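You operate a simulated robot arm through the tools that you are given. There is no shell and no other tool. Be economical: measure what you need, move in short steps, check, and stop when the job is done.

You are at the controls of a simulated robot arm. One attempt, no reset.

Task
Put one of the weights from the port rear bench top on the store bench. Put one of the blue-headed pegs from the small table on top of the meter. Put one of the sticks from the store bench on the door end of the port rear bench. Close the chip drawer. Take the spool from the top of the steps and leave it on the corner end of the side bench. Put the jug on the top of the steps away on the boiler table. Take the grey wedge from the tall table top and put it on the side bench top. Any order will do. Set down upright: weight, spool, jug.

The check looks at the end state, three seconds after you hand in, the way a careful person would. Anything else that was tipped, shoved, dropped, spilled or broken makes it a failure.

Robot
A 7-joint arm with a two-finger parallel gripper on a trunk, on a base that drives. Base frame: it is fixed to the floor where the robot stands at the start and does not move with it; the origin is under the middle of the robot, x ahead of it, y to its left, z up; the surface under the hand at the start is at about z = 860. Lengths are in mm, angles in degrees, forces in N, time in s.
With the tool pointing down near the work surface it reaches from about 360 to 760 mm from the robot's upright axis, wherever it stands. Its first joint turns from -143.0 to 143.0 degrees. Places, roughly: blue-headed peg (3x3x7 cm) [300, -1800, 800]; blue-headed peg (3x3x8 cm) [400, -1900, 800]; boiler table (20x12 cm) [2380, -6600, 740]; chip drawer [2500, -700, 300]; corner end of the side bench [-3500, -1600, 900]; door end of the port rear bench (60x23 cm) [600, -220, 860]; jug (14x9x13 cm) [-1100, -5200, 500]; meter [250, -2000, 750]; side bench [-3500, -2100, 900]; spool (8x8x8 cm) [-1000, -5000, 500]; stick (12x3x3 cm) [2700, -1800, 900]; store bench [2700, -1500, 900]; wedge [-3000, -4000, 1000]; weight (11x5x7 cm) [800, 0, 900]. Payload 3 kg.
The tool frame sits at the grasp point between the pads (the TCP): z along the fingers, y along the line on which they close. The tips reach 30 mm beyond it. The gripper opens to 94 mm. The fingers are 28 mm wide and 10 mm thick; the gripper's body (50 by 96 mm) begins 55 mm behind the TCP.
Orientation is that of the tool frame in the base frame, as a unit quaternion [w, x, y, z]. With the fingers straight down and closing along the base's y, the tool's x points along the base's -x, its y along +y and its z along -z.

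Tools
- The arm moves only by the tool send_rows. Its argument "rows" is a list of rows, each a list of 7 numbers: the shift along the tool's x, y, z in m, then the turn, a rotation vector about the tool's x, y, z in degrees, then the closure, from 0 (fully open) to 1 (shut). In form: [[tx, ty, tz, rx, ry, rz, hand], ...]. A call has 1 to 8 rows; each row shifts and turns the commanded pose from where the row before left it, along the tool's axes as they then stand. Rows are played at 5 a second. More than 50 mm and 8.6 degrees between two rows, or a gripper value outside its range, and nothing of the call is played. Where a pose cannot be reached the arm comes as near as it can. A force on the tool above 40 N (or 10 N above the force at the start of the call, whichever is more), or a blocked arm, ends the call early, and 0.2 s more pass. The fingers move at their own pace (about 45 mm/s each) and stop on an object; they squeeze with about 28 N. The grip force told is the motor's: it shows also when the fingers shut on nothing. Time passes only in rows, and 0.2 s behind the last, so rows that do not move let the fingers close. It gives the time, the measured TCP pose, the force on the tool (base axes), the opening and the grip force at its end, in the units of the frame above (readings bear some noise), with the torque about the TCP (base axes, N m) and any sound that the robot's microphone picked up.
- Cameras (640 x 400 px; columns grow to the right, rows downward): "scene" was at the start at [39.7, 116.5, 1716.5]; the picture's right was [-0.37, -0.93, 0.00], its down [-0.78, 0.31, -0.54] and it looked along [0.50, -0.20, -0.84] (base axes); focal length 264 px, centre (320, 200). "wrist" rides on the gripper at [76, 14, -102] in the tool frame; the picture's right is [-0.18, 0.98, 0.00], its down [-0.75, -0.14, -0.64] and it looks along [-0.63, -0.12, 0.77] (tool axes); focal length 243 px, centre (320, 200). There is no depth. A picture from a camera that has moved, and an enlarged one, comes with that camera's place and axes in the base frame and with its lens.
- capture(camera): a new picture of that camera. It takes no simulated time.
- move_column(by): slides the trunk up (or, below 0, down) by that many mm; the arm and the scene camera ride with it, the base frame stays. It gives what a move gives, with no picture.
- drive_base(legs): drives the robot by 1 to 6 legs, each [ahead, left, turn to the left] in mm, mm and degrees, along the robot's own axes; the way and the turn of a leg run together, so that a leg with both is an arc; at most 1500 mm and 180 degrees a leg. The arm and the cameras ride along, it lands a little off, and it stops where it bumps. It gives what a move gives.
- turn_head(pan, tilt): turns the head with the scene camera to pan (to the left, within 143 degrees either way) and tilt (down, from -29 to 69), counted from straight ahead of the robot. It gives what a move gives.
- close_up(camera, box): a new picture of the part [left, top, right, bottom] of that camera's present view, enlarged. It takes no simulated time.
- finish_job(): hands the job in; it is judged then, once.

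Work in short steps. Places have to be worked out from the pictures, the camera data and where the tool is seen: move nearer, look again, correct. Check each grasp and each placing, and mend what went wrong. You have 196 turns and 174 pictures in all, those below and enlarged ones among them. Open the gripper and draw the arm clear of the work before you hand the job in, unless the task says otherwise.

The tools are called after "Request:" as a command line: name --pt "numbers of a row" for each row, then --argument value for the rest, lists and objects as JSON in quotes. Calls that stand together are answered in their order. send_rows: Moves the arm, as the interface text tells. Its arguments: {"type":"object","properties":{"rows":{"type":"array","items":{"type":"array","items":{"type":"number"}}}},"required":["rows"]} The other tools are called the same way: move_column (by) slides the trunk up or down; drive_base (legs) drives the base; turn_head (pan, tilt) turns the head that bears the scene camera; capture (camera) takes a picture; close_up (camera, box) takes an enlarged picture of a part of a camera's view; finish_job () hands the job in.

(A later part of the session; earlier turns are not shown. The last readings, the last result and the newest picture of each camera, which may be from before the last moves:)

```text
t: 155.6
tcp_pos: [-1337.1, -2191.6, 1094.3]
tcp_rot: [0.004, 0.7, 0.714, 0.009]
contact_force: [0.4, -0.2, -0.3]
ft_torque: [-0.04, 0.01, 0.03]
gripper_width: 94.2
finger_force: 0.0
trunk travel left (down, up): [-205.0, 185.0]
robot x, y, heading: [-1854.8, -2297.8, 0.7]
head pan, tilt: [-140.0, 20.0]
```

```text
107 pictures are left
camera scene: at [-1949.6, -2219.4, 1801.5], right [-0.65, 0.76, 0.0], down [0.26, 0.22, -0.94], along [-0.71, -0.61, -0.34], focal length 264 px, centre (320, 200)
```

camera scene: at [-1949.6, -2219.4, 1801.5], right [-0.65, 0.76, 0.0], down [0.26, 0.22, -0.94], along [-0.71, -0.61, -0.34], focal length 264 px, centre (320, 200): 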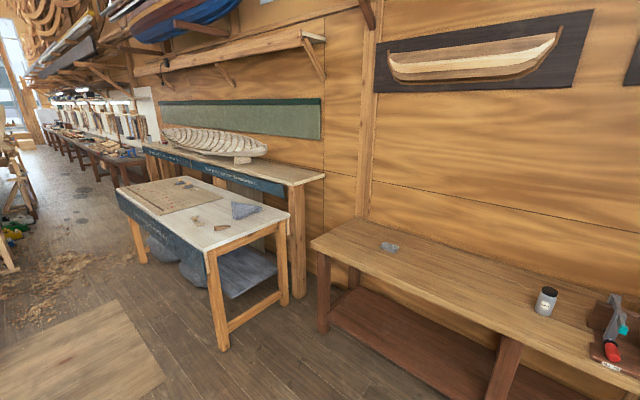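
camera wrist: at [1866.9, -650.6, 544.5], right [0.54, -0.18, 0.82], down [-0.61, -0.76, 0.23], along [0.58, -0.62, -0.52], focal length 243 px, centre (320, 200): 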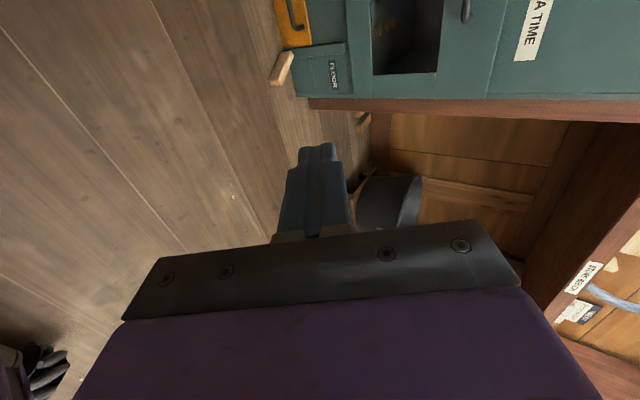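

Wedge ≈(−3060,−3990), table end y≈−3690, side bench end near (−3160,−3350). I'll do the wedge first: turn to −90° and approach to (−2750,−3000).

Request:
drive_base --legs '[[0, 0, -90.7], [700, 0, 0], [0, -900, 0]]'

Request:
turn_head --pan -20 --tilt 40

Request:
capture --camera "scene"

Request:
turn_head --pan -80 --tilt 40

Request:
capture --camera "scene"

```text
t: 167.7
tcp_pos: [-2630.1, -3535.7, 1094.3]
tcp_rot: [0.009, 1.0, 0.023, 0.004]
contact_force: [-0.5, -0.7, 0.4]
ft_torque: [-0.03, 0.0, 0.02]
gripper_width: 93.9
finger_force: 0.1
trunk travel left (down, up): [-205.0, 185.0]
robot x, y, heading: [-2755.1, -3021.6, -87.8]
head pan, tilt: [-140.0, 20.0]
```

```text
t: 169.7
tcp_pos: [-2633.6, -3534.6, 1094.7]
tcp_rot: [0.009, 1.0, 0.024, 0.004]
contact_force: [-0.2, 0.1, 0.0]
ft_torque: [0.02, -0.03, 0.02]
gripper_width: 94.0
finger_force: 0.0
trunk travel left (down, up): [-205.0, 185.0]
robot x, y, heading: [-2752.8, -3025.8, -87.6]
head pan, tilt: [-20.0, 40.0]
```

```text
106 pictures are left
camera scene: at [-2639.6, -3073.5, 1769.7], right [-0.95, 0.3, 0.0], down [0.2, 0.61, -0.77], along [-0.23, -0.73, -0.64], focal length 264 px, centre (320, 200)
```

scene: 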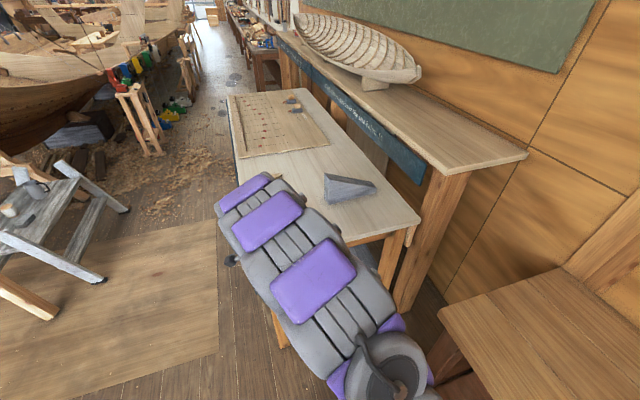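

```text
t: 171.0
tcp_pos: [-2632.7, -3536.2, 1095.6]
tcp_rot: [0.01, 1.0, 0.024, 0.005]
contact_force: [-0.7, 0.0, 0.2]
ft_torque: [0.0, -0.01, -0.01]
gripper_width: 94.1
finger_force: 0.1
trunk travel left (down, up): [-205.0, 185.0]
robot x, y, heading: [-2752.8, -3025.0, -87.6]
head pan, tilt: [-80.0, 40.0]
```

```text
105 pictures are left
camera scene: at [-2696.5, -3010.6, 1769.9], right [-0.21, 0.98, 0.0], down [0.63, 0.14, -0.77], along [-0.75, -0.16, -0.64], focal length 264 px, centre (320, 200)
```

scene: 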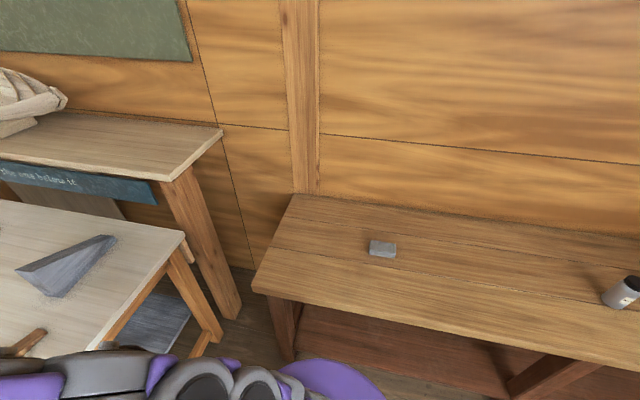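

Raise the trunk and move closer to (−2850,−3330), then use the wrist camera over the wedge.

Request:
move_column --by 150

Request:
drive_base --legs '[[300, -90, -2.4]]'

Request:
capture --camera "wrist"

Request:
turn_head --pan -20 --tilt 55

Request:
capture --camera "scene"

```text
t: 172.7
tcp_pos: [-2633.4, -3535.4, 1244.5]
tcp_rot: [0.01, 1.0, 0.023, 0.004]
contact_force: [0.3, -0.1, 0.0]
ft_torque: [-0.04, -0.01, 0.03]
gripper_width: 94.1
finger_force: 0.0
trunk travel left (down, up): [-355.0, 35.0]
robot x, y, heading: [-2753.4, -3024.2, -87.6]
head pan, tilt: [-80.0, 40.0]
```

```text
t: 174.8
tcp_pos: [-2733.9, -3842.1, 1244.4]
tcp_rot: [0.008, 1.0, 0.002, 0.002]
contact_force: [-0.1, 0.4, 0.1]
ft_torque: [-0.01, -0.02, 0.02]
gripper_width: 93.8
finger_force: 0.1
trunk travel left (down, up): [-355.0, 35.0]
robot x, y, heading: [-2836.1, -3330.9, -90.2]
head pan, tilt: [-80.0, 40.0]
```

```text
104 pictures are left
camera wrist: at [-2657.0, -3854.0, 1347.7], right [-0.18, -0.98, 0.02], down [-0.76, 0.15, 0.64], along [-0.63, 0.1, -0.77], focal length 243 px, centre (320, 200)
```

wrist: 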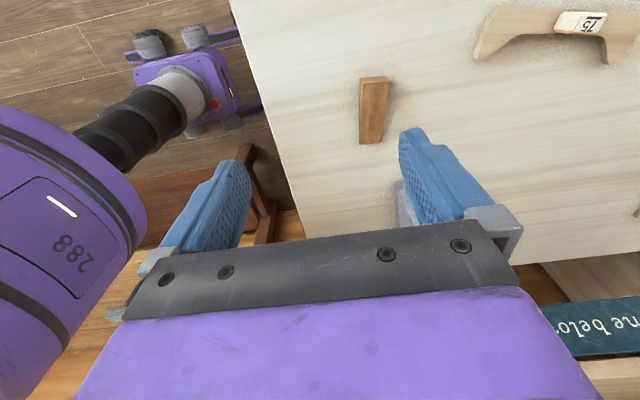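

```text
t: 176.1
tcp_pos: [-2740.9, -3839.5, 1244.6]
tcp_rot: [0.01, 1.0, 0.003, 0.005]
contact_force: [1.1, 0.1, 0.1]
ft_torque: [0.0, -0.03, -0.03]
gripper_width: 93.8
finger_force: 0.1
trunk travel left (down, up): [-355.0, 35.0]
robot x, y, heading: [-2839.7, -3328.1, -89.9]
head pan, tilt: [-20.0, 55.0]
```

```text
103 pictures are left
camera scene: at [-2721.9, -3367.4, 1899.1], right [-0.94, 0.34, 0.0], down [0.28, 0.77, -0.57], along [-0.2, -0.54, -0.82], focal length 264 px, centre (320, 200)
```

scene: 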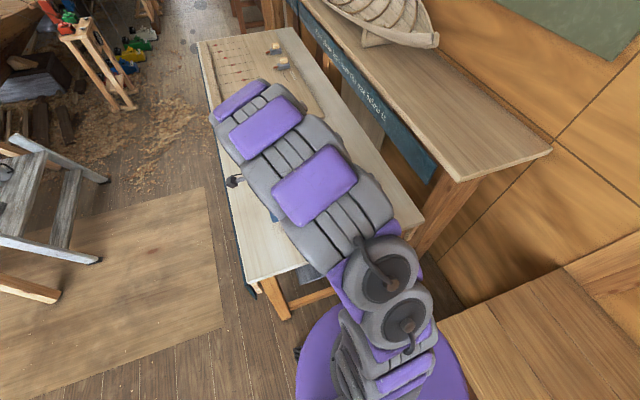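

The grey wedge is partly hidden by the right finger. Move the hand −x 200, −y 80 at this height and look again.

Request:
send_rows --pt "-0.045 0.02 0 0 0 0 0" --pt "-0.045 0.02 0 0 0 0 0" --pt "-0.045 0.02 0 0 0 0 0" --pt "-0.045 0.02 0 0 0 0 0"

Request:
capture --camera "wrist"

```text
t: 177.1
tcp_pos: [-2922.8, -3922.9, 1245.4]
tcp_rot: [0.008, 1.0, 0.003, 0.006]
contact_force: [-0.5, 0.2, -1.4]
ft_torque: [-0.02, -0.07, -0.02]
gripper_width: 94.1
finger_force: 0.0
trunk travel left (down, up): [-355.0, 35.0]
robot x, y, heading: [-2837.2, -3325.1, -89.9]
head pan, tilt: [-20.0, 55.0]
```

```text
102 pictures are left
camera wrist: at [-2846.6, -3936.0, 1349.7], right [-0.18, -0.98, 0.01], down [-0.76, 0.15, 0.63], along [-0.62, 0.1, -0.78], focal length 243 px, centre (320, 200)
```

wrist: 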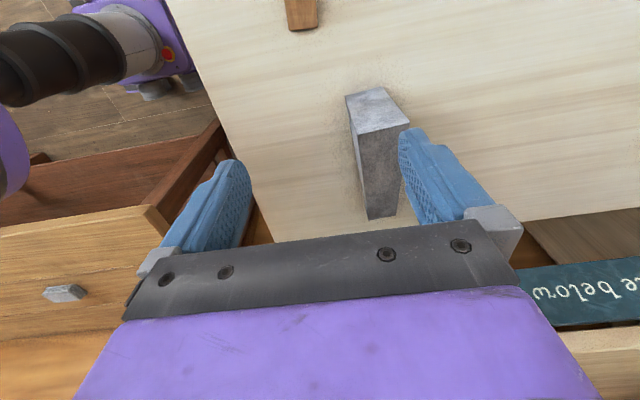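

Table z≈947. The wedge: thick end at x≈−2968, thin end ≈−3235, 70 mm wide, centre y≈−4000, ~130 tall at thick end, yaw ≈4°. Move above its centre of mass and look.

Request:
send_rows --pt "-0.042 0.026 0 0 0 -4 0" --pt "-0.042 0.026 0 0 0 0 0" --pt "-0.042 0.026 0 0 0 0 0" --pt "0 0 0.035 0 0 0 0"

Request:
capture --camera "wrist"

```text
t: 178.1
tcp_pos: [-3041.0, -4007.0, 1210.5]
tcp_rot: [0.01, 0.999, 0.038, 0.004]
contact_force: [0.1, 0.6, -0.2]
ft_torque: [-0.01, 0.0, 0.0]
gripper_width: 94.3
finger_force: 0.1
trunk travel left (down, up): [-355.0, 35.0]
robot x, y, heading: [-2836.7, -3324.8, -90.3]
head pan, tilt: [-20.0, 55.0]
```

```text
101 pictures are left
camera wrist: at [-2965.0, -4013.3, 1315.0], right [-0.11, -0.99, 0.02], down [-0.77, 0.1, 0.63], along [-0.63, 0.05, -0.77], focal length 243 px, centre (320, 200)
```

wrist: 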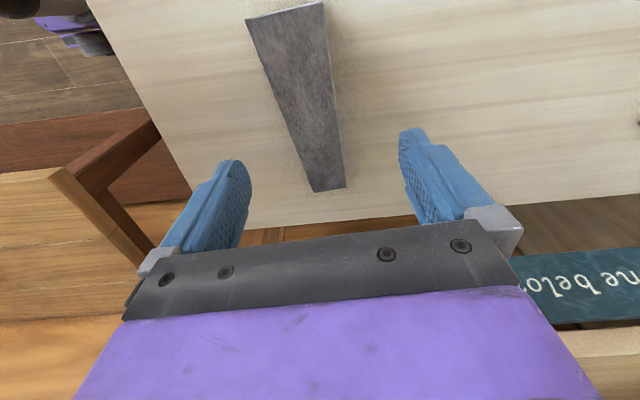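

Refined: thick-end height ≈95, centre line at (−3050,−3996). Correct and descend to ~z 1060, check.

Request:
send_rows --pt "-0.009 -0.011 0.03 0 0 0 0" --pt "0 0 0.04 0 0 0 0" --pt "0 0 0.04 0 0 0 0" --pt "0 0 0.03 0 0 0 0"

Request:
capture --camera "wrist"

```text
t: 179.1
tcp_pos: [-3047.4, -3998.0, 1069.1]
tcp_rot: [0.011, 0.999, 0.038, 0.005]
contact_force: [0.3, -0.2, 0.8]
ft_torque: [0.02, 0.02, 0.01]
gripper_width: 93.9
finger_force: 0.0
trunk travel left (down, up): [-355.0, 35.0]
robot x, y, heading: [-2839.5, -3323.5, -90.1]
head pan, tilt: [-20.0, 55.0]
```

```text
100 pictures are left
camera wrist: at [-2971.3, -4004.6, 1172.4], right [-0.11, -0.99, 0.02], down [-0.77, 0.1, 0.63], along [-0.63, 0.06, -0.77], focal length 243 px, centre (320, 200)
```

wrist: 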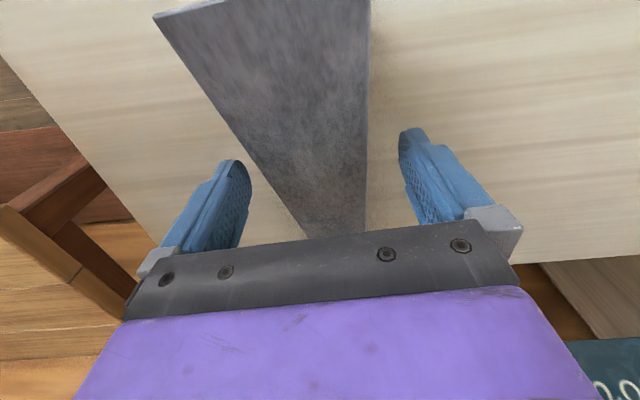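

The wedge is ≈135 tall at the thick end, so grip slightly farther back at x≈−3065, TCP z≈1000. Shift, descend, close.

Request:
send_rows --pt "-0.018 -0.003 0.02 0 0 0 0" --pt "0 0 0.03 0 0 0 0" --pt "0 0 0.018 0 0 0 0" --pt "0 0 0 0 0 0 0.5" --pt "0 0 0 0 0 0 1" --pt "0 0 0 0 0 0 1" --pt "0 0 0 0 0 0 1"

Request:
capture --camera "wrist"

```text
t: 180.7
tcp_pos: [-3066.7, -3996.9, 1001.2]
tcp_rot: [0.011, 0.999, 0.038, 0.004]
contact_force: [-3.9, 2.4, 11.6]
ft_torque: [0.72, -0.28, 0.13]
gripper_width: 64.8
finger_force: 27.7
trunk travel left (down, up): [-355.0, 35.0]
robot x, y, heading: [-2839.0, -3324.9, -90.2]
head pan, tilt: [-20.0, 55.0]
```

```text
99 pictures are left
camera wrist: at [-2990.9, -4003.8, 1104.6], right [-0.11, -0.99, 0.02], down [-0.77, 0.1, 0.63], along [-0.63, 0.05, -0.77], focal length 243 px, centre (320, 200)
```

wrist: 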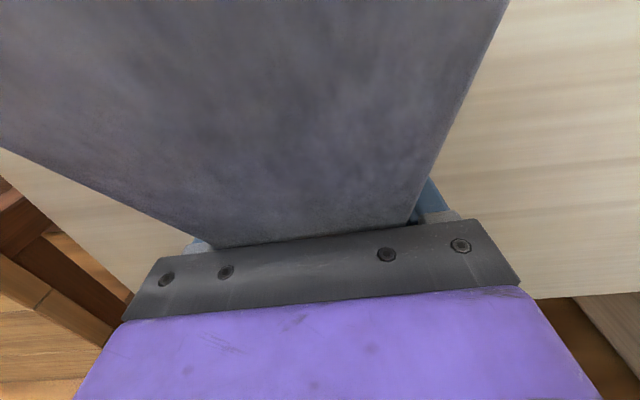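

Gripped at 64.8 mm. Lift slightly and check weight.

Request:
send_rows --pt "0 0 -0.01 0 0 0 1" --pt "0 0 -0.02 0 0 0 1" --pt "0 0 0 0 0 0 1"

Request:
capture --camera "wrist"

```text
t: 181.5
tcp_pos: [-3066.1, -3998.4, 1028.5]
tcp_rot: [0.009, 0.999, 0.038, 0.005]
contact_force: [-0.3, -0.2, -7.6]
ft_torque: [0.01, 0.04, -0.01]
gripper_width: 64.3
finger_force: 27.8
trunk travel left (down, up): [-355.0, 35.0]
robot x, y, heading: [-2838.8, -3324.6, -90.0]
head pan, tilt: [-20.0, 55.0]
```

```text
98 pictures are left
camera wrist: at [-2990.0, -4005.6, 1133.4], right [-0.11, -0.99, 0.02], down [-0.77, 0.1, 0.63], along [-0.63, 0.06, -0.78], focal length 243 px, centre (320, 200)
```

wrist: 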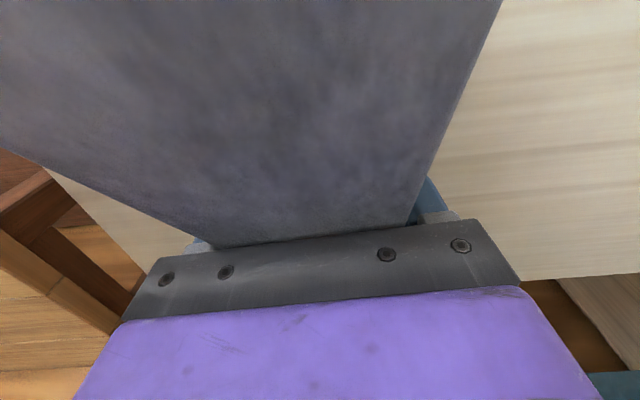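

Held well (7.6 N). Lift high, back off, and turn right to face the side bench.

Request:
send_rows --pt "0 0 -0.05 0 0 0 1" --pt "0 0 -0.05 0 0 0 1" --pt "0 0 -0.05 0 0 0 1" --pt "0 0 -0.05 0 0 0 1"

Request:
drive_base --legs '[[-650, 0, 0], [0, 130, 0], [0, 0, -90]]'

Request:
turn_head --pan 0 --tilt 45

Request:
capture --camera "scene"

Request:
capture --camera "wrist"

```text
t: 182.5
tcp_pos: [-3069.8, -3994.6, 1232.1]
tcp_rot: [0.01, 0.999, 0.038, 0.005]
contact_force: [0.1, 1.3, -7.2]
ft_torque: [-0.01, 0.02, 0.0]
gripper_width: 64.5
finger_force: 27.7
trunk travel left (down, up): [-355.0, 35.0]
robot x, y, heading: [-2842.3, -3323.4, -90.1]
head pan, tilt: [-20.0, 55.0]
```

```text
t: 190.9
tcp_pos: [-3367.1, -2458.5, 1236.2]
tcp_rot: [0.005, 0.724, -0.69, -0.009]
contact_force: [-0.9, -1.9, -5.5]
ft_torque: [0.01, -0.06, 0.04]
gripper_width: 64.3
finger_force: 28.2
trunk travel left (down, up): [-355.0, 35.0]
robot x, y, heading: [-2706.1, -2685.1, 177.8]
head pan, tilt: [-20.0, 55.0]
```

```text
t: 191.8
tcp_pos: [-3364.7, -2462.6, 1238.8]
tcp_rot: [0.005, 0.725, -0.689, -0.01]
contact_force: [-0.1, 0.4, -6.2]
ft_torque: [0.01, -0.02, -0.05]
gripper_width: 64.4
finger_force: 28.7
trunk travel left (down, up): [-355.0, 35.0]
robot x, y, heading: [-2706.8, -2688.4, 177.7]
head pan, tilt: [0.0, 45.0]
```

```text
97 pictures are left
camera scene: at [-2768.7, -2816.8, 1913.1], right [0.04, 1.0, -0.01], down [0.71, -0.03, -0.7], along [-0.7, 0.02, -0.71], focal length 264 px, centre (320, 200)
```

scene: 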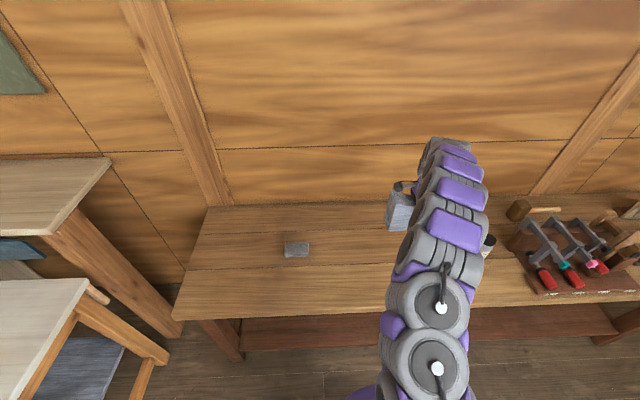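

```text
96 pictures are left
camera wrist: at [-3371.7, -2541.0, 1341.1], right [-0.99, 0.13, 0.02], down [0.12, 0.76, 0.64], along [0.07, 0.64, -0.76], focal length 243 px, centre (320, 200)
```

wrist: 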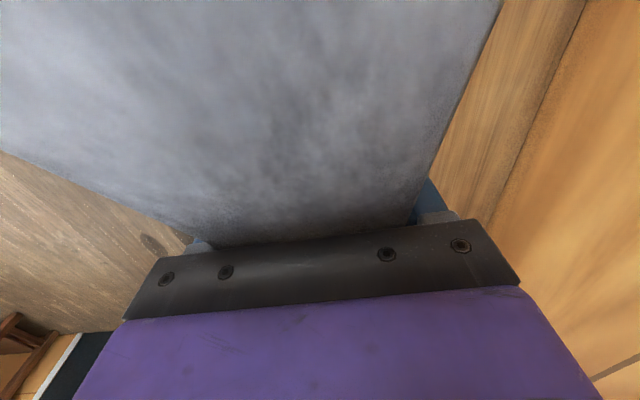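

Clear spot below. Lower toward the bench.

Request:
send_rows --pt "0 0 0.05 0 0 0 1" --pt "0 0 0.05 0 0 0 1" --pt "0 0 0.05 0 0 0 1" --pt "0 0 0.05 0 0 0 1" --pt "0 0 0.03 0 0 0 1"

Request:
turn_head --pan 30 --tilt 45

Request:
capture --camera "scene"

Request:
capture --camera "wrist"

```text
t: 193.0
tcp_pos: [-3370.1, -2461.8, 1007.8]
tcp_rot: [0.005, 0.724, -0.69, -0.01]
contact_force: [-0.2, -0.3, -6.0]
ft_torque: [-0.04, -0.04, 0.06]
gripper_width: 64.4
finger_force: 27.7
trunk travel left (down, up): [-355.0, 35.0]
robot x, y, heading: [-2708.7, -2691.8, 177.4]
head pan, tilt: [0.0, 45.0]
```

```text
t: 193.9
tcp_pos: [-3369.0, -2450.4, 1006.1]
tcp_rot: [0.008, 0.723, -0.691, -0.008]
contact_force: [-0.2, 1.4, -6.6]
ft_torque: [-0.05, 0.0, -0.01]
gripper_width: 64.8
finger_force: 28.4
trunk travel left (down, up): [-355.0, 35.0]
robot x, y, heading: [-2708.1, -2684.3, 177.8]
head pan, tilt: [30.0, 45.0]
```

```text
95 pictures are left
camera scene: at [-2761.4, -2876.9, 1911.1], right [-0.47, 0.88, 0.0], down [0.63, 0.33, -0.7], along [-0.62, -0.32, -0.71], focal length 264 px, centre (320, 200)
```

scene: 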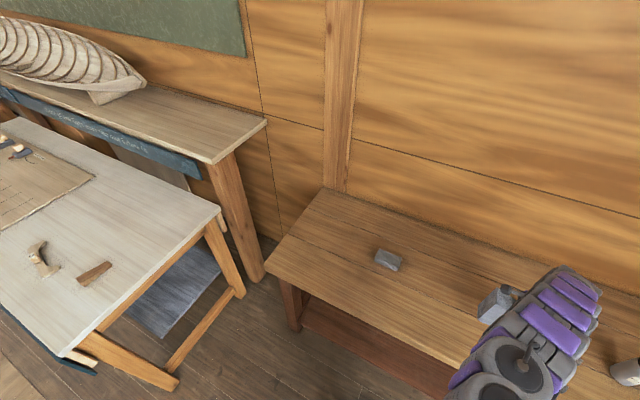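

```text
94 pictures are left
camera wrist: at [-3377.3, -2525.7, 1109.6], right [-0.99, 0.14, 0.02], down [0.12, 0.76, 0.64], along [0.07, 0.64, -0.77], focal length 243 px, centre (320, 200)
```

wrist: 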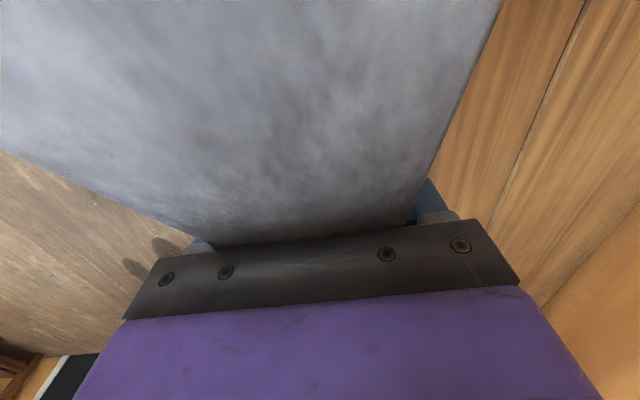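

Descend 10 mm steps.

Request:
send_rows --pt "0 0 0.01 0 0 0 1" --pt "0 0 0.01 0 0 0 1" --pt "0 0 0.01 0 0 0 1" --pt "0 0 0.008 0 0 0 1" --pt "0 0 0.007 0 0 0 1"

```text
t: 195.1
tcp_pos: [-3369.0, -2439.1, 957.7]
tcp_rot: [0.011, 0.723, -0.69, -0.004]
contact_force: [0.9, 1.2, -7.9]
ft_torque: [-0.02, 0.07, -0.01]
gripper_width: 64.6
finger_force: 28.2
trunk travel left (down, up): [-355.0, 35.0]
robot x, y, heading: [-2707.0, -2684.6, 177.9]
head pan, tilt: [30.0, 45.0]
```

Request:
send_rows --pt "0 0 0.006 0 0 0 1" --pt "0 0 0.006 0 0 0 1" --pt "0 0 0.005 0 0 0 1"

Request:
capture --camera "wrist"

```text
t: 195.9
tcp_pos: [-3369.5, -2436.6, 940.0]
tcp_rot: [0.01, 0.723, -0.691, -0.005]
contact_force: [0.2, 2.0, -8.1]
ft_torque: [-0.07, 0.02, -0.01]
gripper_width: 64.5
finger_force: 27.8
trunk travel left (down, up): [-355.0, 35.0]
robot x, y, heading: [-2705.9, -2680.1, 177.7]
head pan, tilt: [30.0, 45.0]
```

```text
93 pictures are left
camera wrist: at [-3377.0, -2512.6, 1044.9], right [-0.99, 0.14, 0.02], down [0.12, 0.77, 0.63], along [0.07, 0.63, -0.77], focal length 243 px, centre (320, 200)
```

wrist: 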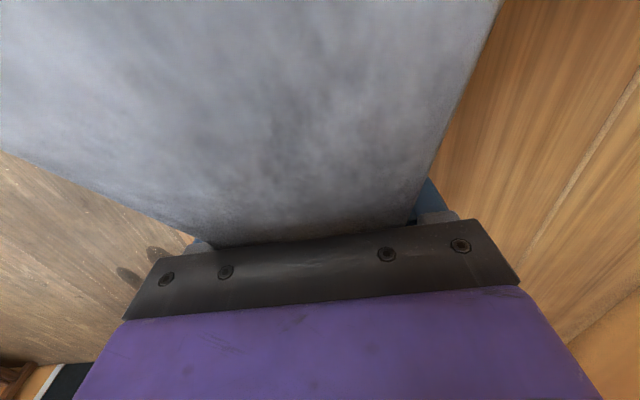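

Request:
send_rows --pt "0 0 0.006 0 0 0 1" --pt "0 0 0.005 0 0 0 1" --pt "0 0 0.005 0 0 0 1"

```text
t: 196.7
tcp_pos: [-3368.4, -2440.9, 925.1]
tcp_rot: [0.01, 0.723, -0.691, -0.004]
contact_force: [0.9, 0.6, -8.1]
ft_torque: [-0.02, -0.01, -0.02]
gripper_width: 64.4
finger_force: 28.0
trunk travel left (down, up): [-355.0, 35.0]
robot x, y, heading: [-2705.4, -2684.9, 177.8]
head pan, tilt: [30.0, 45.0]
```

Still free (implied bench below 870); continue 4 mm steps.

Request:
send_rows --pt "0 0 0.004 0 0 0 1" --pt "0 0 0.004 0 0 0 1" --pt "0 0 0.004 0 0 0 1"

```text
t: 197.5
tcp_pos: [-3371.7, -2451.6, 921.0]
tcp_rot: [0.01, 0.724, -0.69, -0.01]
contact_force: [-0.7, -16.9, 36.8]
ft_torque: [0.15, -1.16, -0.08]
gripper_width: 64.8
finger_force: 27.7
trunk travel left (down, up): [-355.0, 35.0]
robot x, y, heading: [-2705.2, -2684.1, 177.9]
head pan, tilt: [30.0, 45.0]
```

Contact. Back off a few mm to relieve, then open and rise.

Request:
send_rows --pt "0 0 -0.005 0 0 0 1" --pt "0 0 -0.002 0 0 0 0.5" --pt "0 0 0 0 0 0 0" --pt "0 0 0 0 0 0 0" --pt "0 0 0 0 0 0 0"

Request:
capture --camera "wrist"

```text
t: 198.7
tcp_pos: [-3370.1, -2449.6, 922.4]
tcp_rot: [0.008, 0.723, -0.69, -0.008]
contact_force: [-0.4, 0.0, 0.2]
ft_torque: [0.01, 0.01, -0.01]
gripper_width: 94.0
finger_force: 0.0
trunk travel left (down, up): [-355.0, 35.0]
robot x, y, heading: [-2707.0, -2683.4, 177.7]
head pan, tilt: [30.0, 45.0]
```

```text
92 pictures are left
camera wrist: at [-3378.1, -2527.6, 1026.1], right [-0.99, 0.14, 0.02], down [0.12, 0.76, 0.64], along [0.07, 0.64, -0.77], focal length 243 px, centre (320, 200)
```

wrist: 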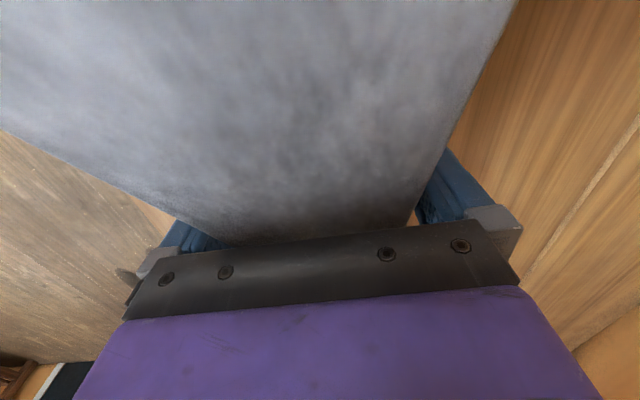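

Released; rise straight up.

Request:
send_rows --pt "0 0 -0.04 0 0 0 0" --pt "0 0 -0.05 0 0 0 0" --pt "0 0 -0.05 0 0 0 0" --pt "0 0 -0.05 0 0 0 0" --pt "0 0 -0.05 0 0 0 0"

Request:
capture --camera "wrist"

Request:
turn_head --pan -40 --tilt 40

Request:
capture --camera "scene"

```text
t: 199.9
tcp_pos: [-3364.5, -2451.2, 1165.2]
tcp_rot: [0.008, 0.723, -0.69, -0.007]
contact_force: [0.2, 0.3, -0.3]
ft_torque: [-0.06, -0.03, 0.02]
gripper_width: 93.9
finger_force: 0.0
trunk travel left (down, up): [-355.0, 35.0]
robot x, y, heading: [-2703.7, -2684.3, 177.8]
head pan, tilt: [30.0, 45.0]
```

```text
91 pictures are left
camera wrist: at [-3372.8, -2528.2, 1268.6], right [-0.99, 0.14, 0.02], down [0.12, 0.76, 0.64], along [0.07, 0.64, -0.77], focal length 243 px, centre (320, 200)
```

wrist: 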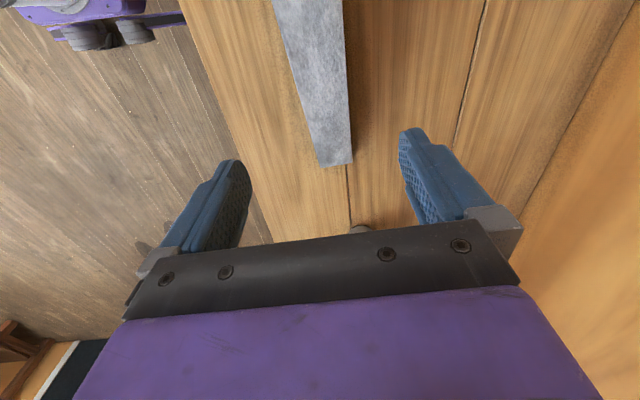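

```text
t: 201.3
tcp_pos: [-3367.4, -2451.5, 1163.4]
tcp_rot: [0.008, 0.723, -0.691, -0.007]
contact_force: [0.2, -0.8, 0.5]
ft_torque: [-0.02, 0.04, 0.0]
gripper_width: 94.1
finger_force: 0.0
trunk travel left (down, up): [-355.0, 35.0]
robot x, y, heading: [-2701.7, -2686.0, 177.8]
head pan, tilt: [-40.0, 40.0]
```

```text
90 pictures are left
camera scene: at [-2749.8, -2768.4, 1919.9], right [0.67, 0.74, 0.0], down [0.48, -0.43, -0.76], along [-0.57, 0.51, -0.65], focal length 264 px, centre (320, 200)
```

scene: 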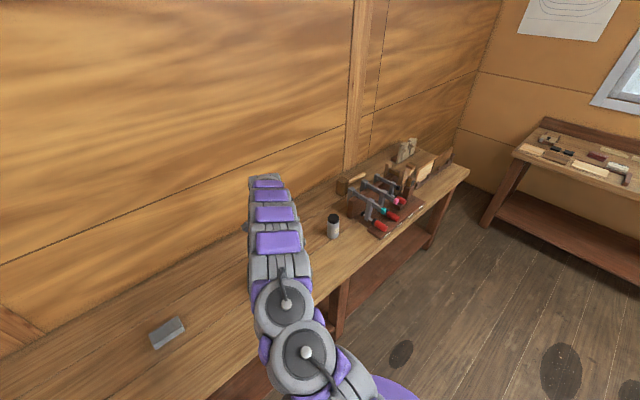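

Wedge is on the side bench. Look closer at the corner end to find free space for the spool.

Request:
drive_base --legs '[[-100, -900, 2]]'

Request:
turn_head --pan -15 --tilt 45

Request:
capture --camera "scene"

Request:
capture --camera "wrist"

```text
t: 206.1
tcp_pos: [-3248.3, -1583.0, 1165.7]
tcp_rot: [0.005, 0.732, -0.681, -0.009]
contact_force: [0.1, 1.4, 1.2]
ft_torque: [0.06, 0.01, -0.02]
gripper_width: 94.1
finger_force: 0.0
trunk travel left (down, up): [-355.0, 35.0]
robot x, y, heading: [-2581.9, -1793.7, 179.0]
head pan, tilt: [-40.0, 40.0]
```

```text
t: 206.9
tcp_pos: [-3245.7, -1582.4, 1165.8]
tcp_rot: [0.007, 0.732, -0.681, -0.008]
contact_force: [0.6, 0.0, -0.5]
ft_torque: [0.01, 0.01, 0.01]
gripper_width: 94.0
finger_force: 0.1
trunk travel left (down, up): [-355.0, 35.0]
robot x, y, heading: [-2584.1, -1795.2, 179.0]
head pan, tilt: [-15.0, 45.0]
```

```text
89 pictures are left
camera scene: at [-2637.9, -1918.4, 1912.3], right [0.27, 0.96, 0.0], down [0.68, -0.19, -0.71], along [-0.68, 0.2, -0.71], focal length 264 px, centre (320, 200)
```

scene: 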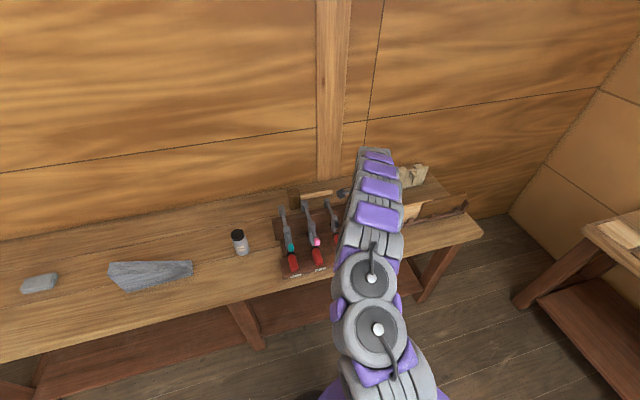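

```text
88 pictures are left
camera wrist: at [-3251.1, -1658.5, 1269.4], right [-0.99, 0.11, 0.02], down [0.1, 0.76, 0.64], along [0.05, 0.64, -0.77], focal length 243 px, centre (320, 200)
```

wrist: 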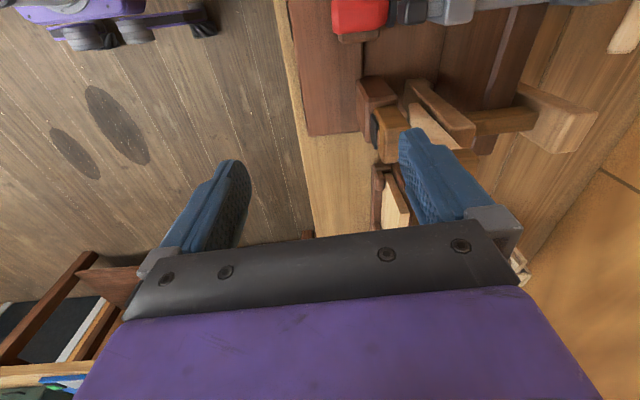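

The arm hides the spot. Strafe right 650 and look back left.

Request:
drive_base --legs '[[0, -650, 0]]'

Request:
turn_head --pan 15 --tilt 45

Request:
capture --camera "scene"

Request:
close_up --camera "scene" --box '[180, 150, 420, 300]'

```text
t: 210.5
tcp_pos: [-3239.6, -942.1, 1166.8]
tcp_rot: [0.008, 0.735, -0.678, -0.009]
contact_force: [0.0, -0.6, 0.1]
ft_torque: [0.02, 0.0, -0.02]
gripper_width: 93.9
finger_force: 0.1
trunk travel left (down, up): [-355.0, 35.0]
robot x, y, heading: [-2573.9, -1151.7, 179.6]
head pan, tilt: [-15.0, 45.0]
```

```text
t: 211.5
tcp_pos: [-3237.2, -941.8, 1167.6]
tcp_rot: [0.008, 0.735, -0.677, -0.009]
contact_force: [0.1, -0.1, 1.0]
ft_torque: [0.01, 0.03, 0.04]
gripper_width: 94.0
finger_force: 0.1
trunk travel left (down, up): [-355.0, 35.0]
robot x, y, heading: [-2577.8, -1149.5, 179.2]
head pan, tilt: [15.0, 45.0]
```

```text
87 pictures are left
camera scene: at [-2629.8, -1312.9, 1912.5], right [-0.25, 0.97, 0.0], down [0.69, 0.18, -0.7], along [-0.68, -0.18, -0.71], focal length 264 px, centre (320, 200)
```

scene: 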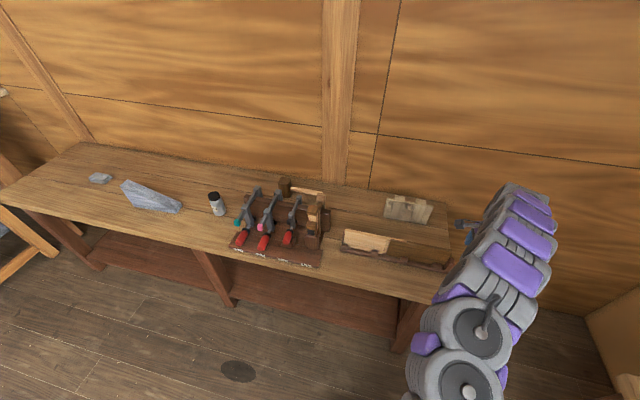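

```text
2.67 times, centred on (300, 225) of scene
camera zoom: at [-2629.8, -1312.9, 1912.5], right [-0.25, 0.97, 0.0], down [0.69, 0.18, -0.7], along [-0.68, -0.18, -0.71], focal length 704 px, centre (373, 133)
```

zoom: 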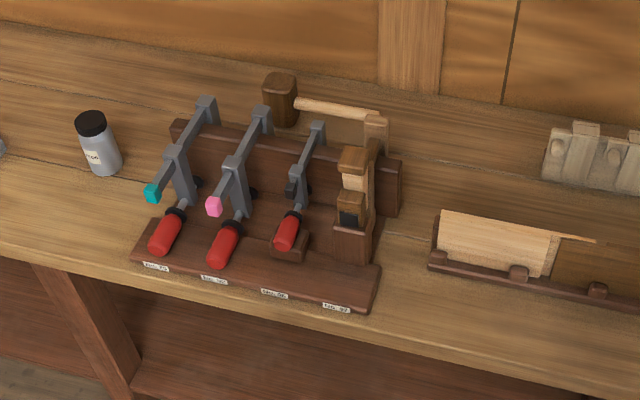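

Free spot for the spool: ≈(−3540,−1350), behind the plank holder and right of the clamp rack. Now fetch the spool: drive towards the steps, turning to heading 0 on the way.

Request:
drive_base --legs '[[-740, 0, 0], [0, 1500, 0], [0, 900, 0], [0, 0, -179], [0, -700, 0]]'

Request:
turn_head --pan -45 --tilt 45

Request:
capture --camera "scene"

```text
t: 237.6
tcp_pos: [-1200.8, -4432.9, 1167.5]
tcp_rot: [0.011, 0.67, 0.742, 0.007]
contact_force: [0.3, 0.5, 0.1]
ft_torque: [0.01, 0.0, -0.01]
gripper_width: 93.8
finger_force: 0.1
trunk travel left (down, up): [-355.0, 35.0]
robot x, y, heading: [-1866.1, -4246.0, 0.8]
head pan, tilt: [15.0, 45.0]
```

```text
t: 238.9
tcp_pos: [-1203.3, -4441.5, 1168.7]
tcp_rot: [0.009, 0.669, 0.743, 0.009]
contact_force: [0.5, -0.4, 0.4]
ft_torque: [0.04, 0.0, -0.05]
gripper_width: 93.9
finger_force: 0.1
trunk travel left (down, up): [-355.0, 35.0]
robot x, y, heading: [-1864.4, -4243.0, 0.6]
head pan, tilt: [-45.0, 45.0]
```

```text
85 pictures are left
camera scene: at [-1834.0, -4163.5, 1912.8], right [-0.7, -0.72, 0.0], down [-0.51, 0.49, -0.7], along [0.5, -0.49, -0.71], focal length 264 px, centre (320, 200)
```

scene: 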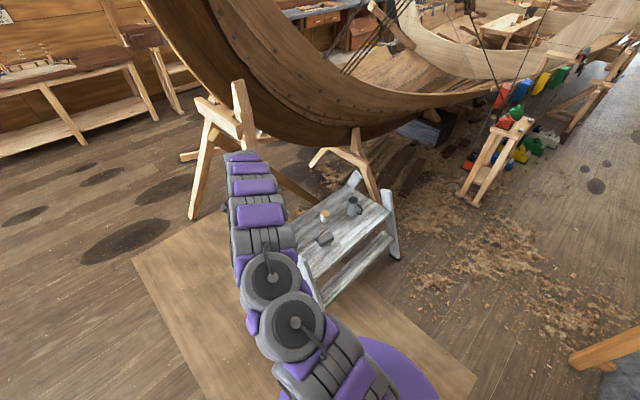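

The steps' top holds the spool, jug and another item. Zoom.

Request:
close_up --camera "scene" --box '[230, 150, 430, 310]'

```text
2.50 times, centred on (330, 230) of scene
camera zoom: at [-1834.0, -4163.5, 1912.8], right [-0.7, -0.72, 0.0], down [-0.51, 0.49, -0.7], along [0.5, -0.49, -0.71], focal length 660 px, centre (295, 125)
```

zoom: 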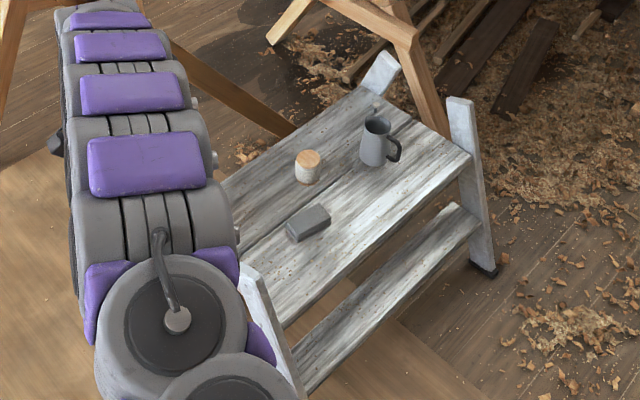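

Spool ≈(−987,−5045), jug ≈(−1060,−5265), a grey block at (−1110,−4925). Strafe right 800 and bring the arm straight ahead with the trunk lowered.

Request:
drive_base --legs '[[0, -800, -0.6]]'

Request:
send_rows --pt "0.04 -0.02 0 0 0 0 0" --pt "0.04 -0.02 0 0 0 0 0" --pt "0.04 -0.02 0 0 0 0 0" --pt "0.04 -0.02 0 0 0 0 0" --pt "0.04 -0.02 0 0 0 0 0"

Request:
move_column --by -350

Request:
capture --camera "wrist"

Request:
turn_head --pan -10 --tilt 50

Request:
capture --camera "scene"

```text
t: 243.1
tcp_pos: [-1201.6, -5240.1, 1169.4]
tcp_rot: [0.01, 0.676, 0.737, 0.008]
contact_force: [0.2, -0.8, -0.5]
ft_torque: [-0.01, 0.01, 0.05]
gripper_width: 93.9
finger_force: 0.1
trunk travel left (down, up): [-355.0, 35.0]
robot x, y, heading: [-1862.4, -5036.5, 0.0]
head pan, tilt: [-45.0, 45.0]
```

```text
t: 244.3
tcp_pos: [-1319.9, -5048.6, 1167.8]
tcp_rot: [0.012, 0.675, 0.738, 0.01]
contact_force: [0.9, 0.5, 0.7]
ft_torque: [0.01, 0.01, 0.01]
gripper_width: 94.2
finger_force: 0.0
trunk travel left (down, up): [-355.0, 35.0]
robot x, y, heading: [-1865.0, -5036.6, -0.2]
head pan, tilt: [-45.0, 45.0]
```

```text
t: 247.8
tcp_pos: [-1319.7, -5049.6, 816.7]
tcp_rot: [0.011, 0.675, 0.738, 0.009]
contact_force: [0.5, 0.0, -0.5]
ft_torque: [0.03, 0.0, 0.02]
gripper_width: 94.2
finger_force: 0.1
trunk travel left (down, up): [-5.0, 385.0]
robot x, y, heading: [-1863.4, -5034.4, -0.2]
head pan, tilt: [-45.0, 45.0]
```

```text
83 pictures are left
camera wrist: at [-1314.1, -4973.1, 920.7], right [0.99, -0.1, 0.03], down [-0.09, -0.76, 0.64], along [-0.04, -0.64, -0.77], focal length 243 px, centre (320, 200)
```

wrist: 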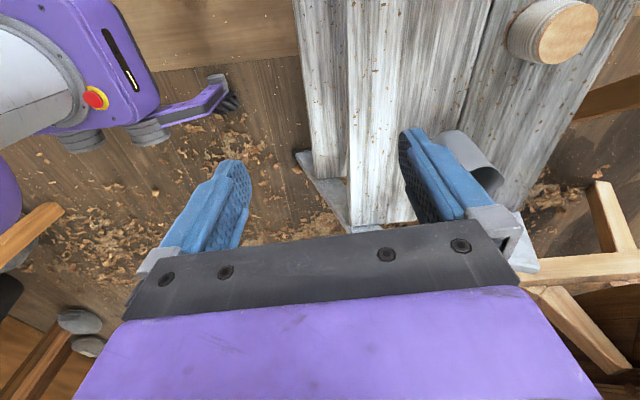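

```text
t: 248.8
tcp_pos: [-1318.3, -5049.8, 816.8]
tcp_rot: [0.012, 0.675, 0.738, 0.01]
contact_force: [0.2, -0.3, -0.3]
ft_torque: [0.0, -0.03, 0.0]
gripper_width: 94.2
finger_force: 0.0
trunk travel left (down, up): [-5.0, 385.0]
robot x, y, heading: [-1863.4, -5036.3, -0.0]
head pan, tilt: [-10.0, 50.0]
```

```text
82 pictures are left
camera scene: at [-1811.6, -4909.0, 1555.6], right [-0.17, -0.98, 0.0], down [-0.76, 0.13, -0.64], along [0.63, -0.11, -0.77], focal length 264 px, centre (320, 200)
```

scene: 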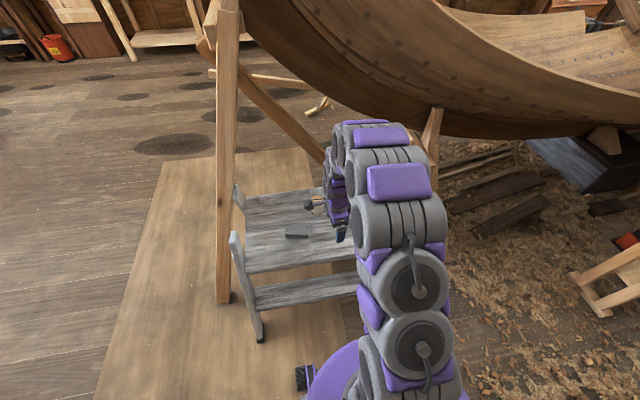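

Spool ≈(−985,−5042). Lower tread front at x≈−1360, so stop the base at x≈−1685. Drive ahead 175, then extend the arm.

Request:
drive_base --legs '[[175, 0, 0]]'

Request:
send_rows --pt "0 0.045 0 0 0 0 0" --pt "0 0.045 0 0 0 0 0" --pt "0 0.035 0 0 0 0 0"

Request:
capture --camera "wrist"

```text
t: 250.2
tcp_pos: [-1144.8, -5050.1, 816.9]
tcp_rot: [0.011, 0.674, 0.738, 0.009]
contact_force: [0.2, 0.6, 0.1]
ft_torque: [0.0, -0.04, -0.01]
gripper_width: 94.2
finger_force: 0.1
trunk travel left (down, up): [-5.0, 385.0]
robot x, y, heading: [-1693.6, -5034.7, -0.0]
head pan, tilt: [-10.0, 50.0]
```

```text
t: 251.0
tcp_pos: [-1022.7, -5038.9, 822.5]
tcp_rot: [0.012, 0.675, 0.737, 0.011]
contact_force: [0.5, -0.7, -0.1]
ft_torque: [-0.01, 0.0, -0.03]
gripper_width: 94.1
finger_force: 0.1
trunk travel left (down, up): [-5.0, 385.0]
robot x, y, heading: [-1685.8, -5041.8, -0.1]
head pan, tilt: [-10.0, 50.0]
```

```text
81 pictures are left
camera wrist: at [-1017.3, -4961.6, 925.4], right [0.99, -0.1, 0.03], down [-0.09, -0.76, 0.64], along [-0.04, -0.64, -0.77], focal length 243 px, centre (320, 200)
```

wrist: 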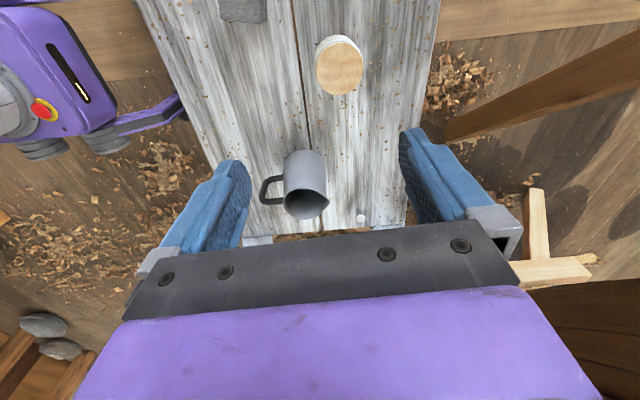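

Spool top centre triangulated at (−986,−5042,541). Align (fix 1.9° tilt too) and descend to ~z 640.

Request:
send_rows --pt "-0.006 0.0365 0 1.8 0 0 0" --pt "0 0 0.05 0 0 0 0" --pt "0 0 0.05 0 0 0 0" --pt "0 0 0.05 0 0 0 0" --pt "0 0 0.03 0 0 0 0"

Request:
capture --camera "wrist"

```text
t: 252.2
tcp_pos: [-987.1, -5044.7, 641.8]
tcp_rot: [0.001, 0.675, 0.738, -0.001]
contact_force: [-0.5, 0.2, -0.4]
ft_torque: [-0.02, 0.02, -0.01]
gripper_width: 93.9
finger_force: 0.0
trunk travel left (down, up): [-5.0, 385.0]
robot x, y, heading: [-1684.9, -5038.2, 0.0]
head pan, tilt: [-10.0, 50.0]
```

```text
80 pictures are left
camera wrist: at [-977.3, -4967.1, 745.7], right [1.0, -0.1, 0.0], down [-0.07, -0.76, 0.65], along [-0.06, -0.64, -0.76], focal length 243 px, centre (320, 200)
```

wrist: 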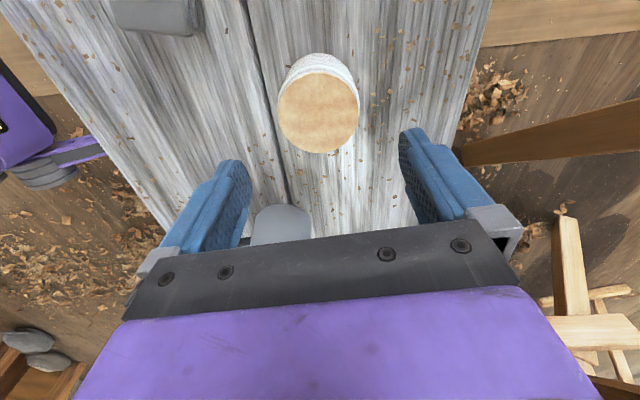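

Aligned to within 4 mm. Descend to z≈505 and close.

Request:
send_rows --pt "0.004 0.001 0.04 0 0 0 0" --pt "0 0 0.04 0 0 0 0" --pt "0 0 0.03 0 0 0 0" --pt "0 0 0.025 0 0 0 0" --pt "0 0 0 0 0 0 0.5" --pt "0 0 0 0 0 0 1" --pt "0 0 0 0 0 0 1"

Request:
capture --camera "wrist"

```text
t: 253.8
tcp_pos: [-985.1, -5040.1, 545.7]
tcp_rot: [0.001, 0.675, 0.738, -0.002]
contact_force: [0.0, -0.7, 0.4]
ft_torque: [-0.02, -0.02, -0.02]
gripper_width: 72.8
finger_force: 27.8
out of reach, approached as far as the arm can: row 3, 4
trunk travel left (down, up): [-5.0, 385.0]
robot x, y, heading: [-1686.3, -5038.0, 0.2]
head pan, tilt: [-10.0, 50.0]
```

```text
79 pictures are left
camera wrist: at [-976.8, -4963.2, 648.3], right [1.0, -0.1, 0.0], down [-0.07, -0.76, 0.64], along [-0.06, -0.64, -0.76], focal length 243 px, centre (320, 200)
```

wrist: 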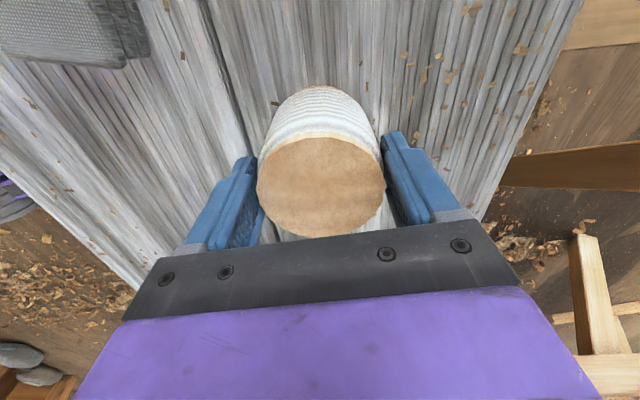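

Reach stopped at z 546 but the fingers hold the spool's upper part (72.8 mm). Lift and check.

Request:
send_rows --pt "0 0 -0.02 0 0 0 1" --pt "0 0 -0.04 0 0 0 1" --pt "0 0 -0.05 0 0 0 1" --pt "0 0 -0.05 0 0 0 1" --pt "0 0 -0.05 0 0 0 1"

Request:
capture --camera "wrist"

```text
t: 255.0
tcp_pos: [-984.0, -5040.5, 755.4]
tcp_rot: [0.001, 0.675, 0.738, -0.001]
contact_force: [-0.2, 0.7, -1.9]
ft_torque: [0.01, -0.05, 0.0]
gripper_width: 72.5
finger_force: 27.8
trunk travel left (down, up): [-5.0, 385.0]
robot x, y, heading: [-1686.7, -5037.0, 0.1]
head pan, tilt: [-10.0, 50.0]
```

```text
78 pictures are left
camera wrist: at [-975.7, -4962.7, 859.0], right [1.0, -0.1, 0.0], down [-0.07, -0.76, 0.64], along [-0.06, -0.64, -0.76], focal length 243 px, centre (320, 200)
```

wrist: 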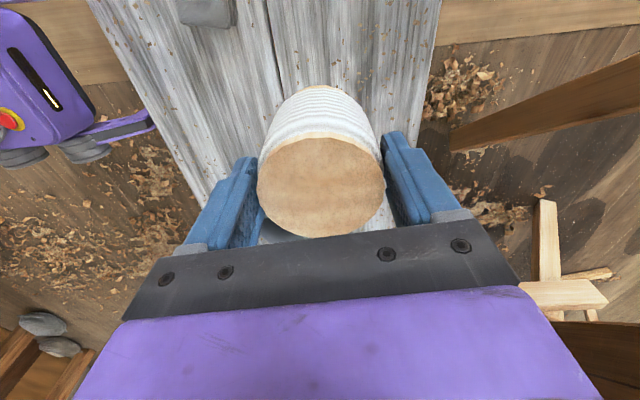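

Spool held upright. Raise the trunk and arm, then drive back toward the side bench's corner end.

Request:
move_column --by 350

Request:
send_rows --pt "0 0 -0.05 0 0 0 1" --pt "0 0 -0.05 0 0 0 1"

Request:
drive_base --legs '[[-180, 0, 0], [0, 1400, 0], [0, 1400, 0], [0, 0, 180], [0, -890, 0]]'

Request:
turn_head --pan -20 --tilt 40

Request:
capture --camera "scene"

Request:
capture --camera "wrist"

```text
t: 258.5
tcp_pos: [-982.7, -5040.7, 1105.5]
tcp_rot: [0.001, 0.675, 0.738, -0.003]
contact_force: [0.0, 1.0, -1.3]
ft_torque: [-0.01, 0.04, -0.01]
gripper_width: 72.9
finger_force: 28.2
trunk travel left (down, up): [-355.0, 35.0]
robot x, y, heading: [-1686.4, -5039.5, -0.3]
head pan, tilt: [-10.0, 50.0]
```

```text
t: 259.1
tcp_pos: [-985.9, -5039.8, 1204.2]
tcp_rot: [0.001, 0.675, 0.738, 0.0]
contact_force: [0.5, 0.6, -1.4]
ft_torque: [-0.01, -0.01, 0.01]
gripper_width: 72.8
finger_force: 27.6
trunk travel left (down, up): [-355.0, 35.0]
robot x, y, heading: [-1687.2, -5035.8, -0.2]
head pan, tilt: [-10.0, 50.0]
```

```text
t: 285.4
tcp_pos: [-2575.7, -1360.6, 1202.2]
tcp_rot: [-0.004, 0.745, -0.667, -0.002]
contact_force: [0.3, -0.1, -1.5]
ft_torque: [0.02, 0.04, -0.01]
gripper_width: 72.5
finger_force: 27.9
trunk travel left (down, up): [-355.0, 35.0]
robot x, y, heading: [-1870.6, -1342.8, -178.8]
head pan, tilt: [-10.0, 50.0]
```

```text
t: 286.2
tcp_pos: [-2572.4, -1355.0, 1204.3]
tcp_rot: [0.0, 0.745, -0.667, -0.003]
contact_force: [0.7, 0.4, -1.0]
ft_torque: [0.01, -0.02, 0.02]
gripper_width: 72.8
finger_force: 28.2
trunk travel left (down, up): [-355.0, 35.0]
robot x, y, heading: [-1870.4, -1344.7, -178.9]
head pan, tilt: [-20.0, 40.0]
```

```text
77 pictures are left
camera scene: at [-1926.3, -1456.0, 1919.7], right [0.32, 0.95, 0.0], down [0.61, -0.21, -0.76], along [-0.72, 0.25, -0.65], focal length 264 px, centre (320, 200)
```

scene: 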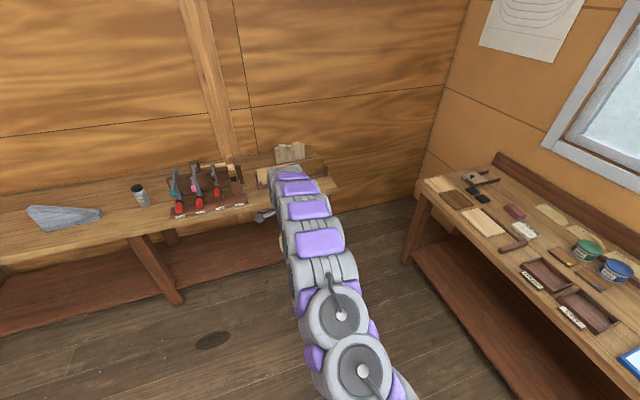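

```text
76 pictures are left
camera wrist: at [-2577.6, -1433.2, 1307.7], right [-1.0, 0.07, 0.0], down [0.06, 0.76, 0.64], along [0.05, 0.64, -0.76], focal length 243 px, centre (320, 200)
```

wrist: 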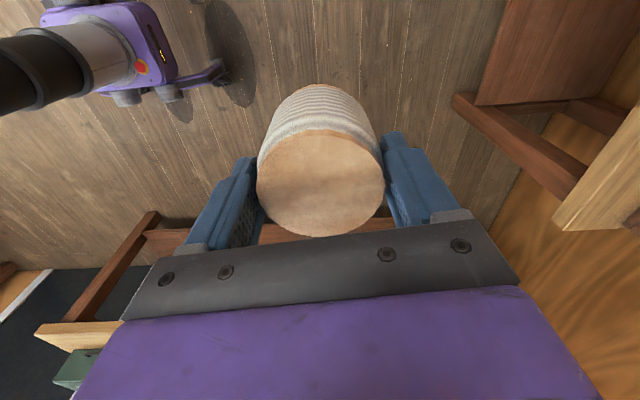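

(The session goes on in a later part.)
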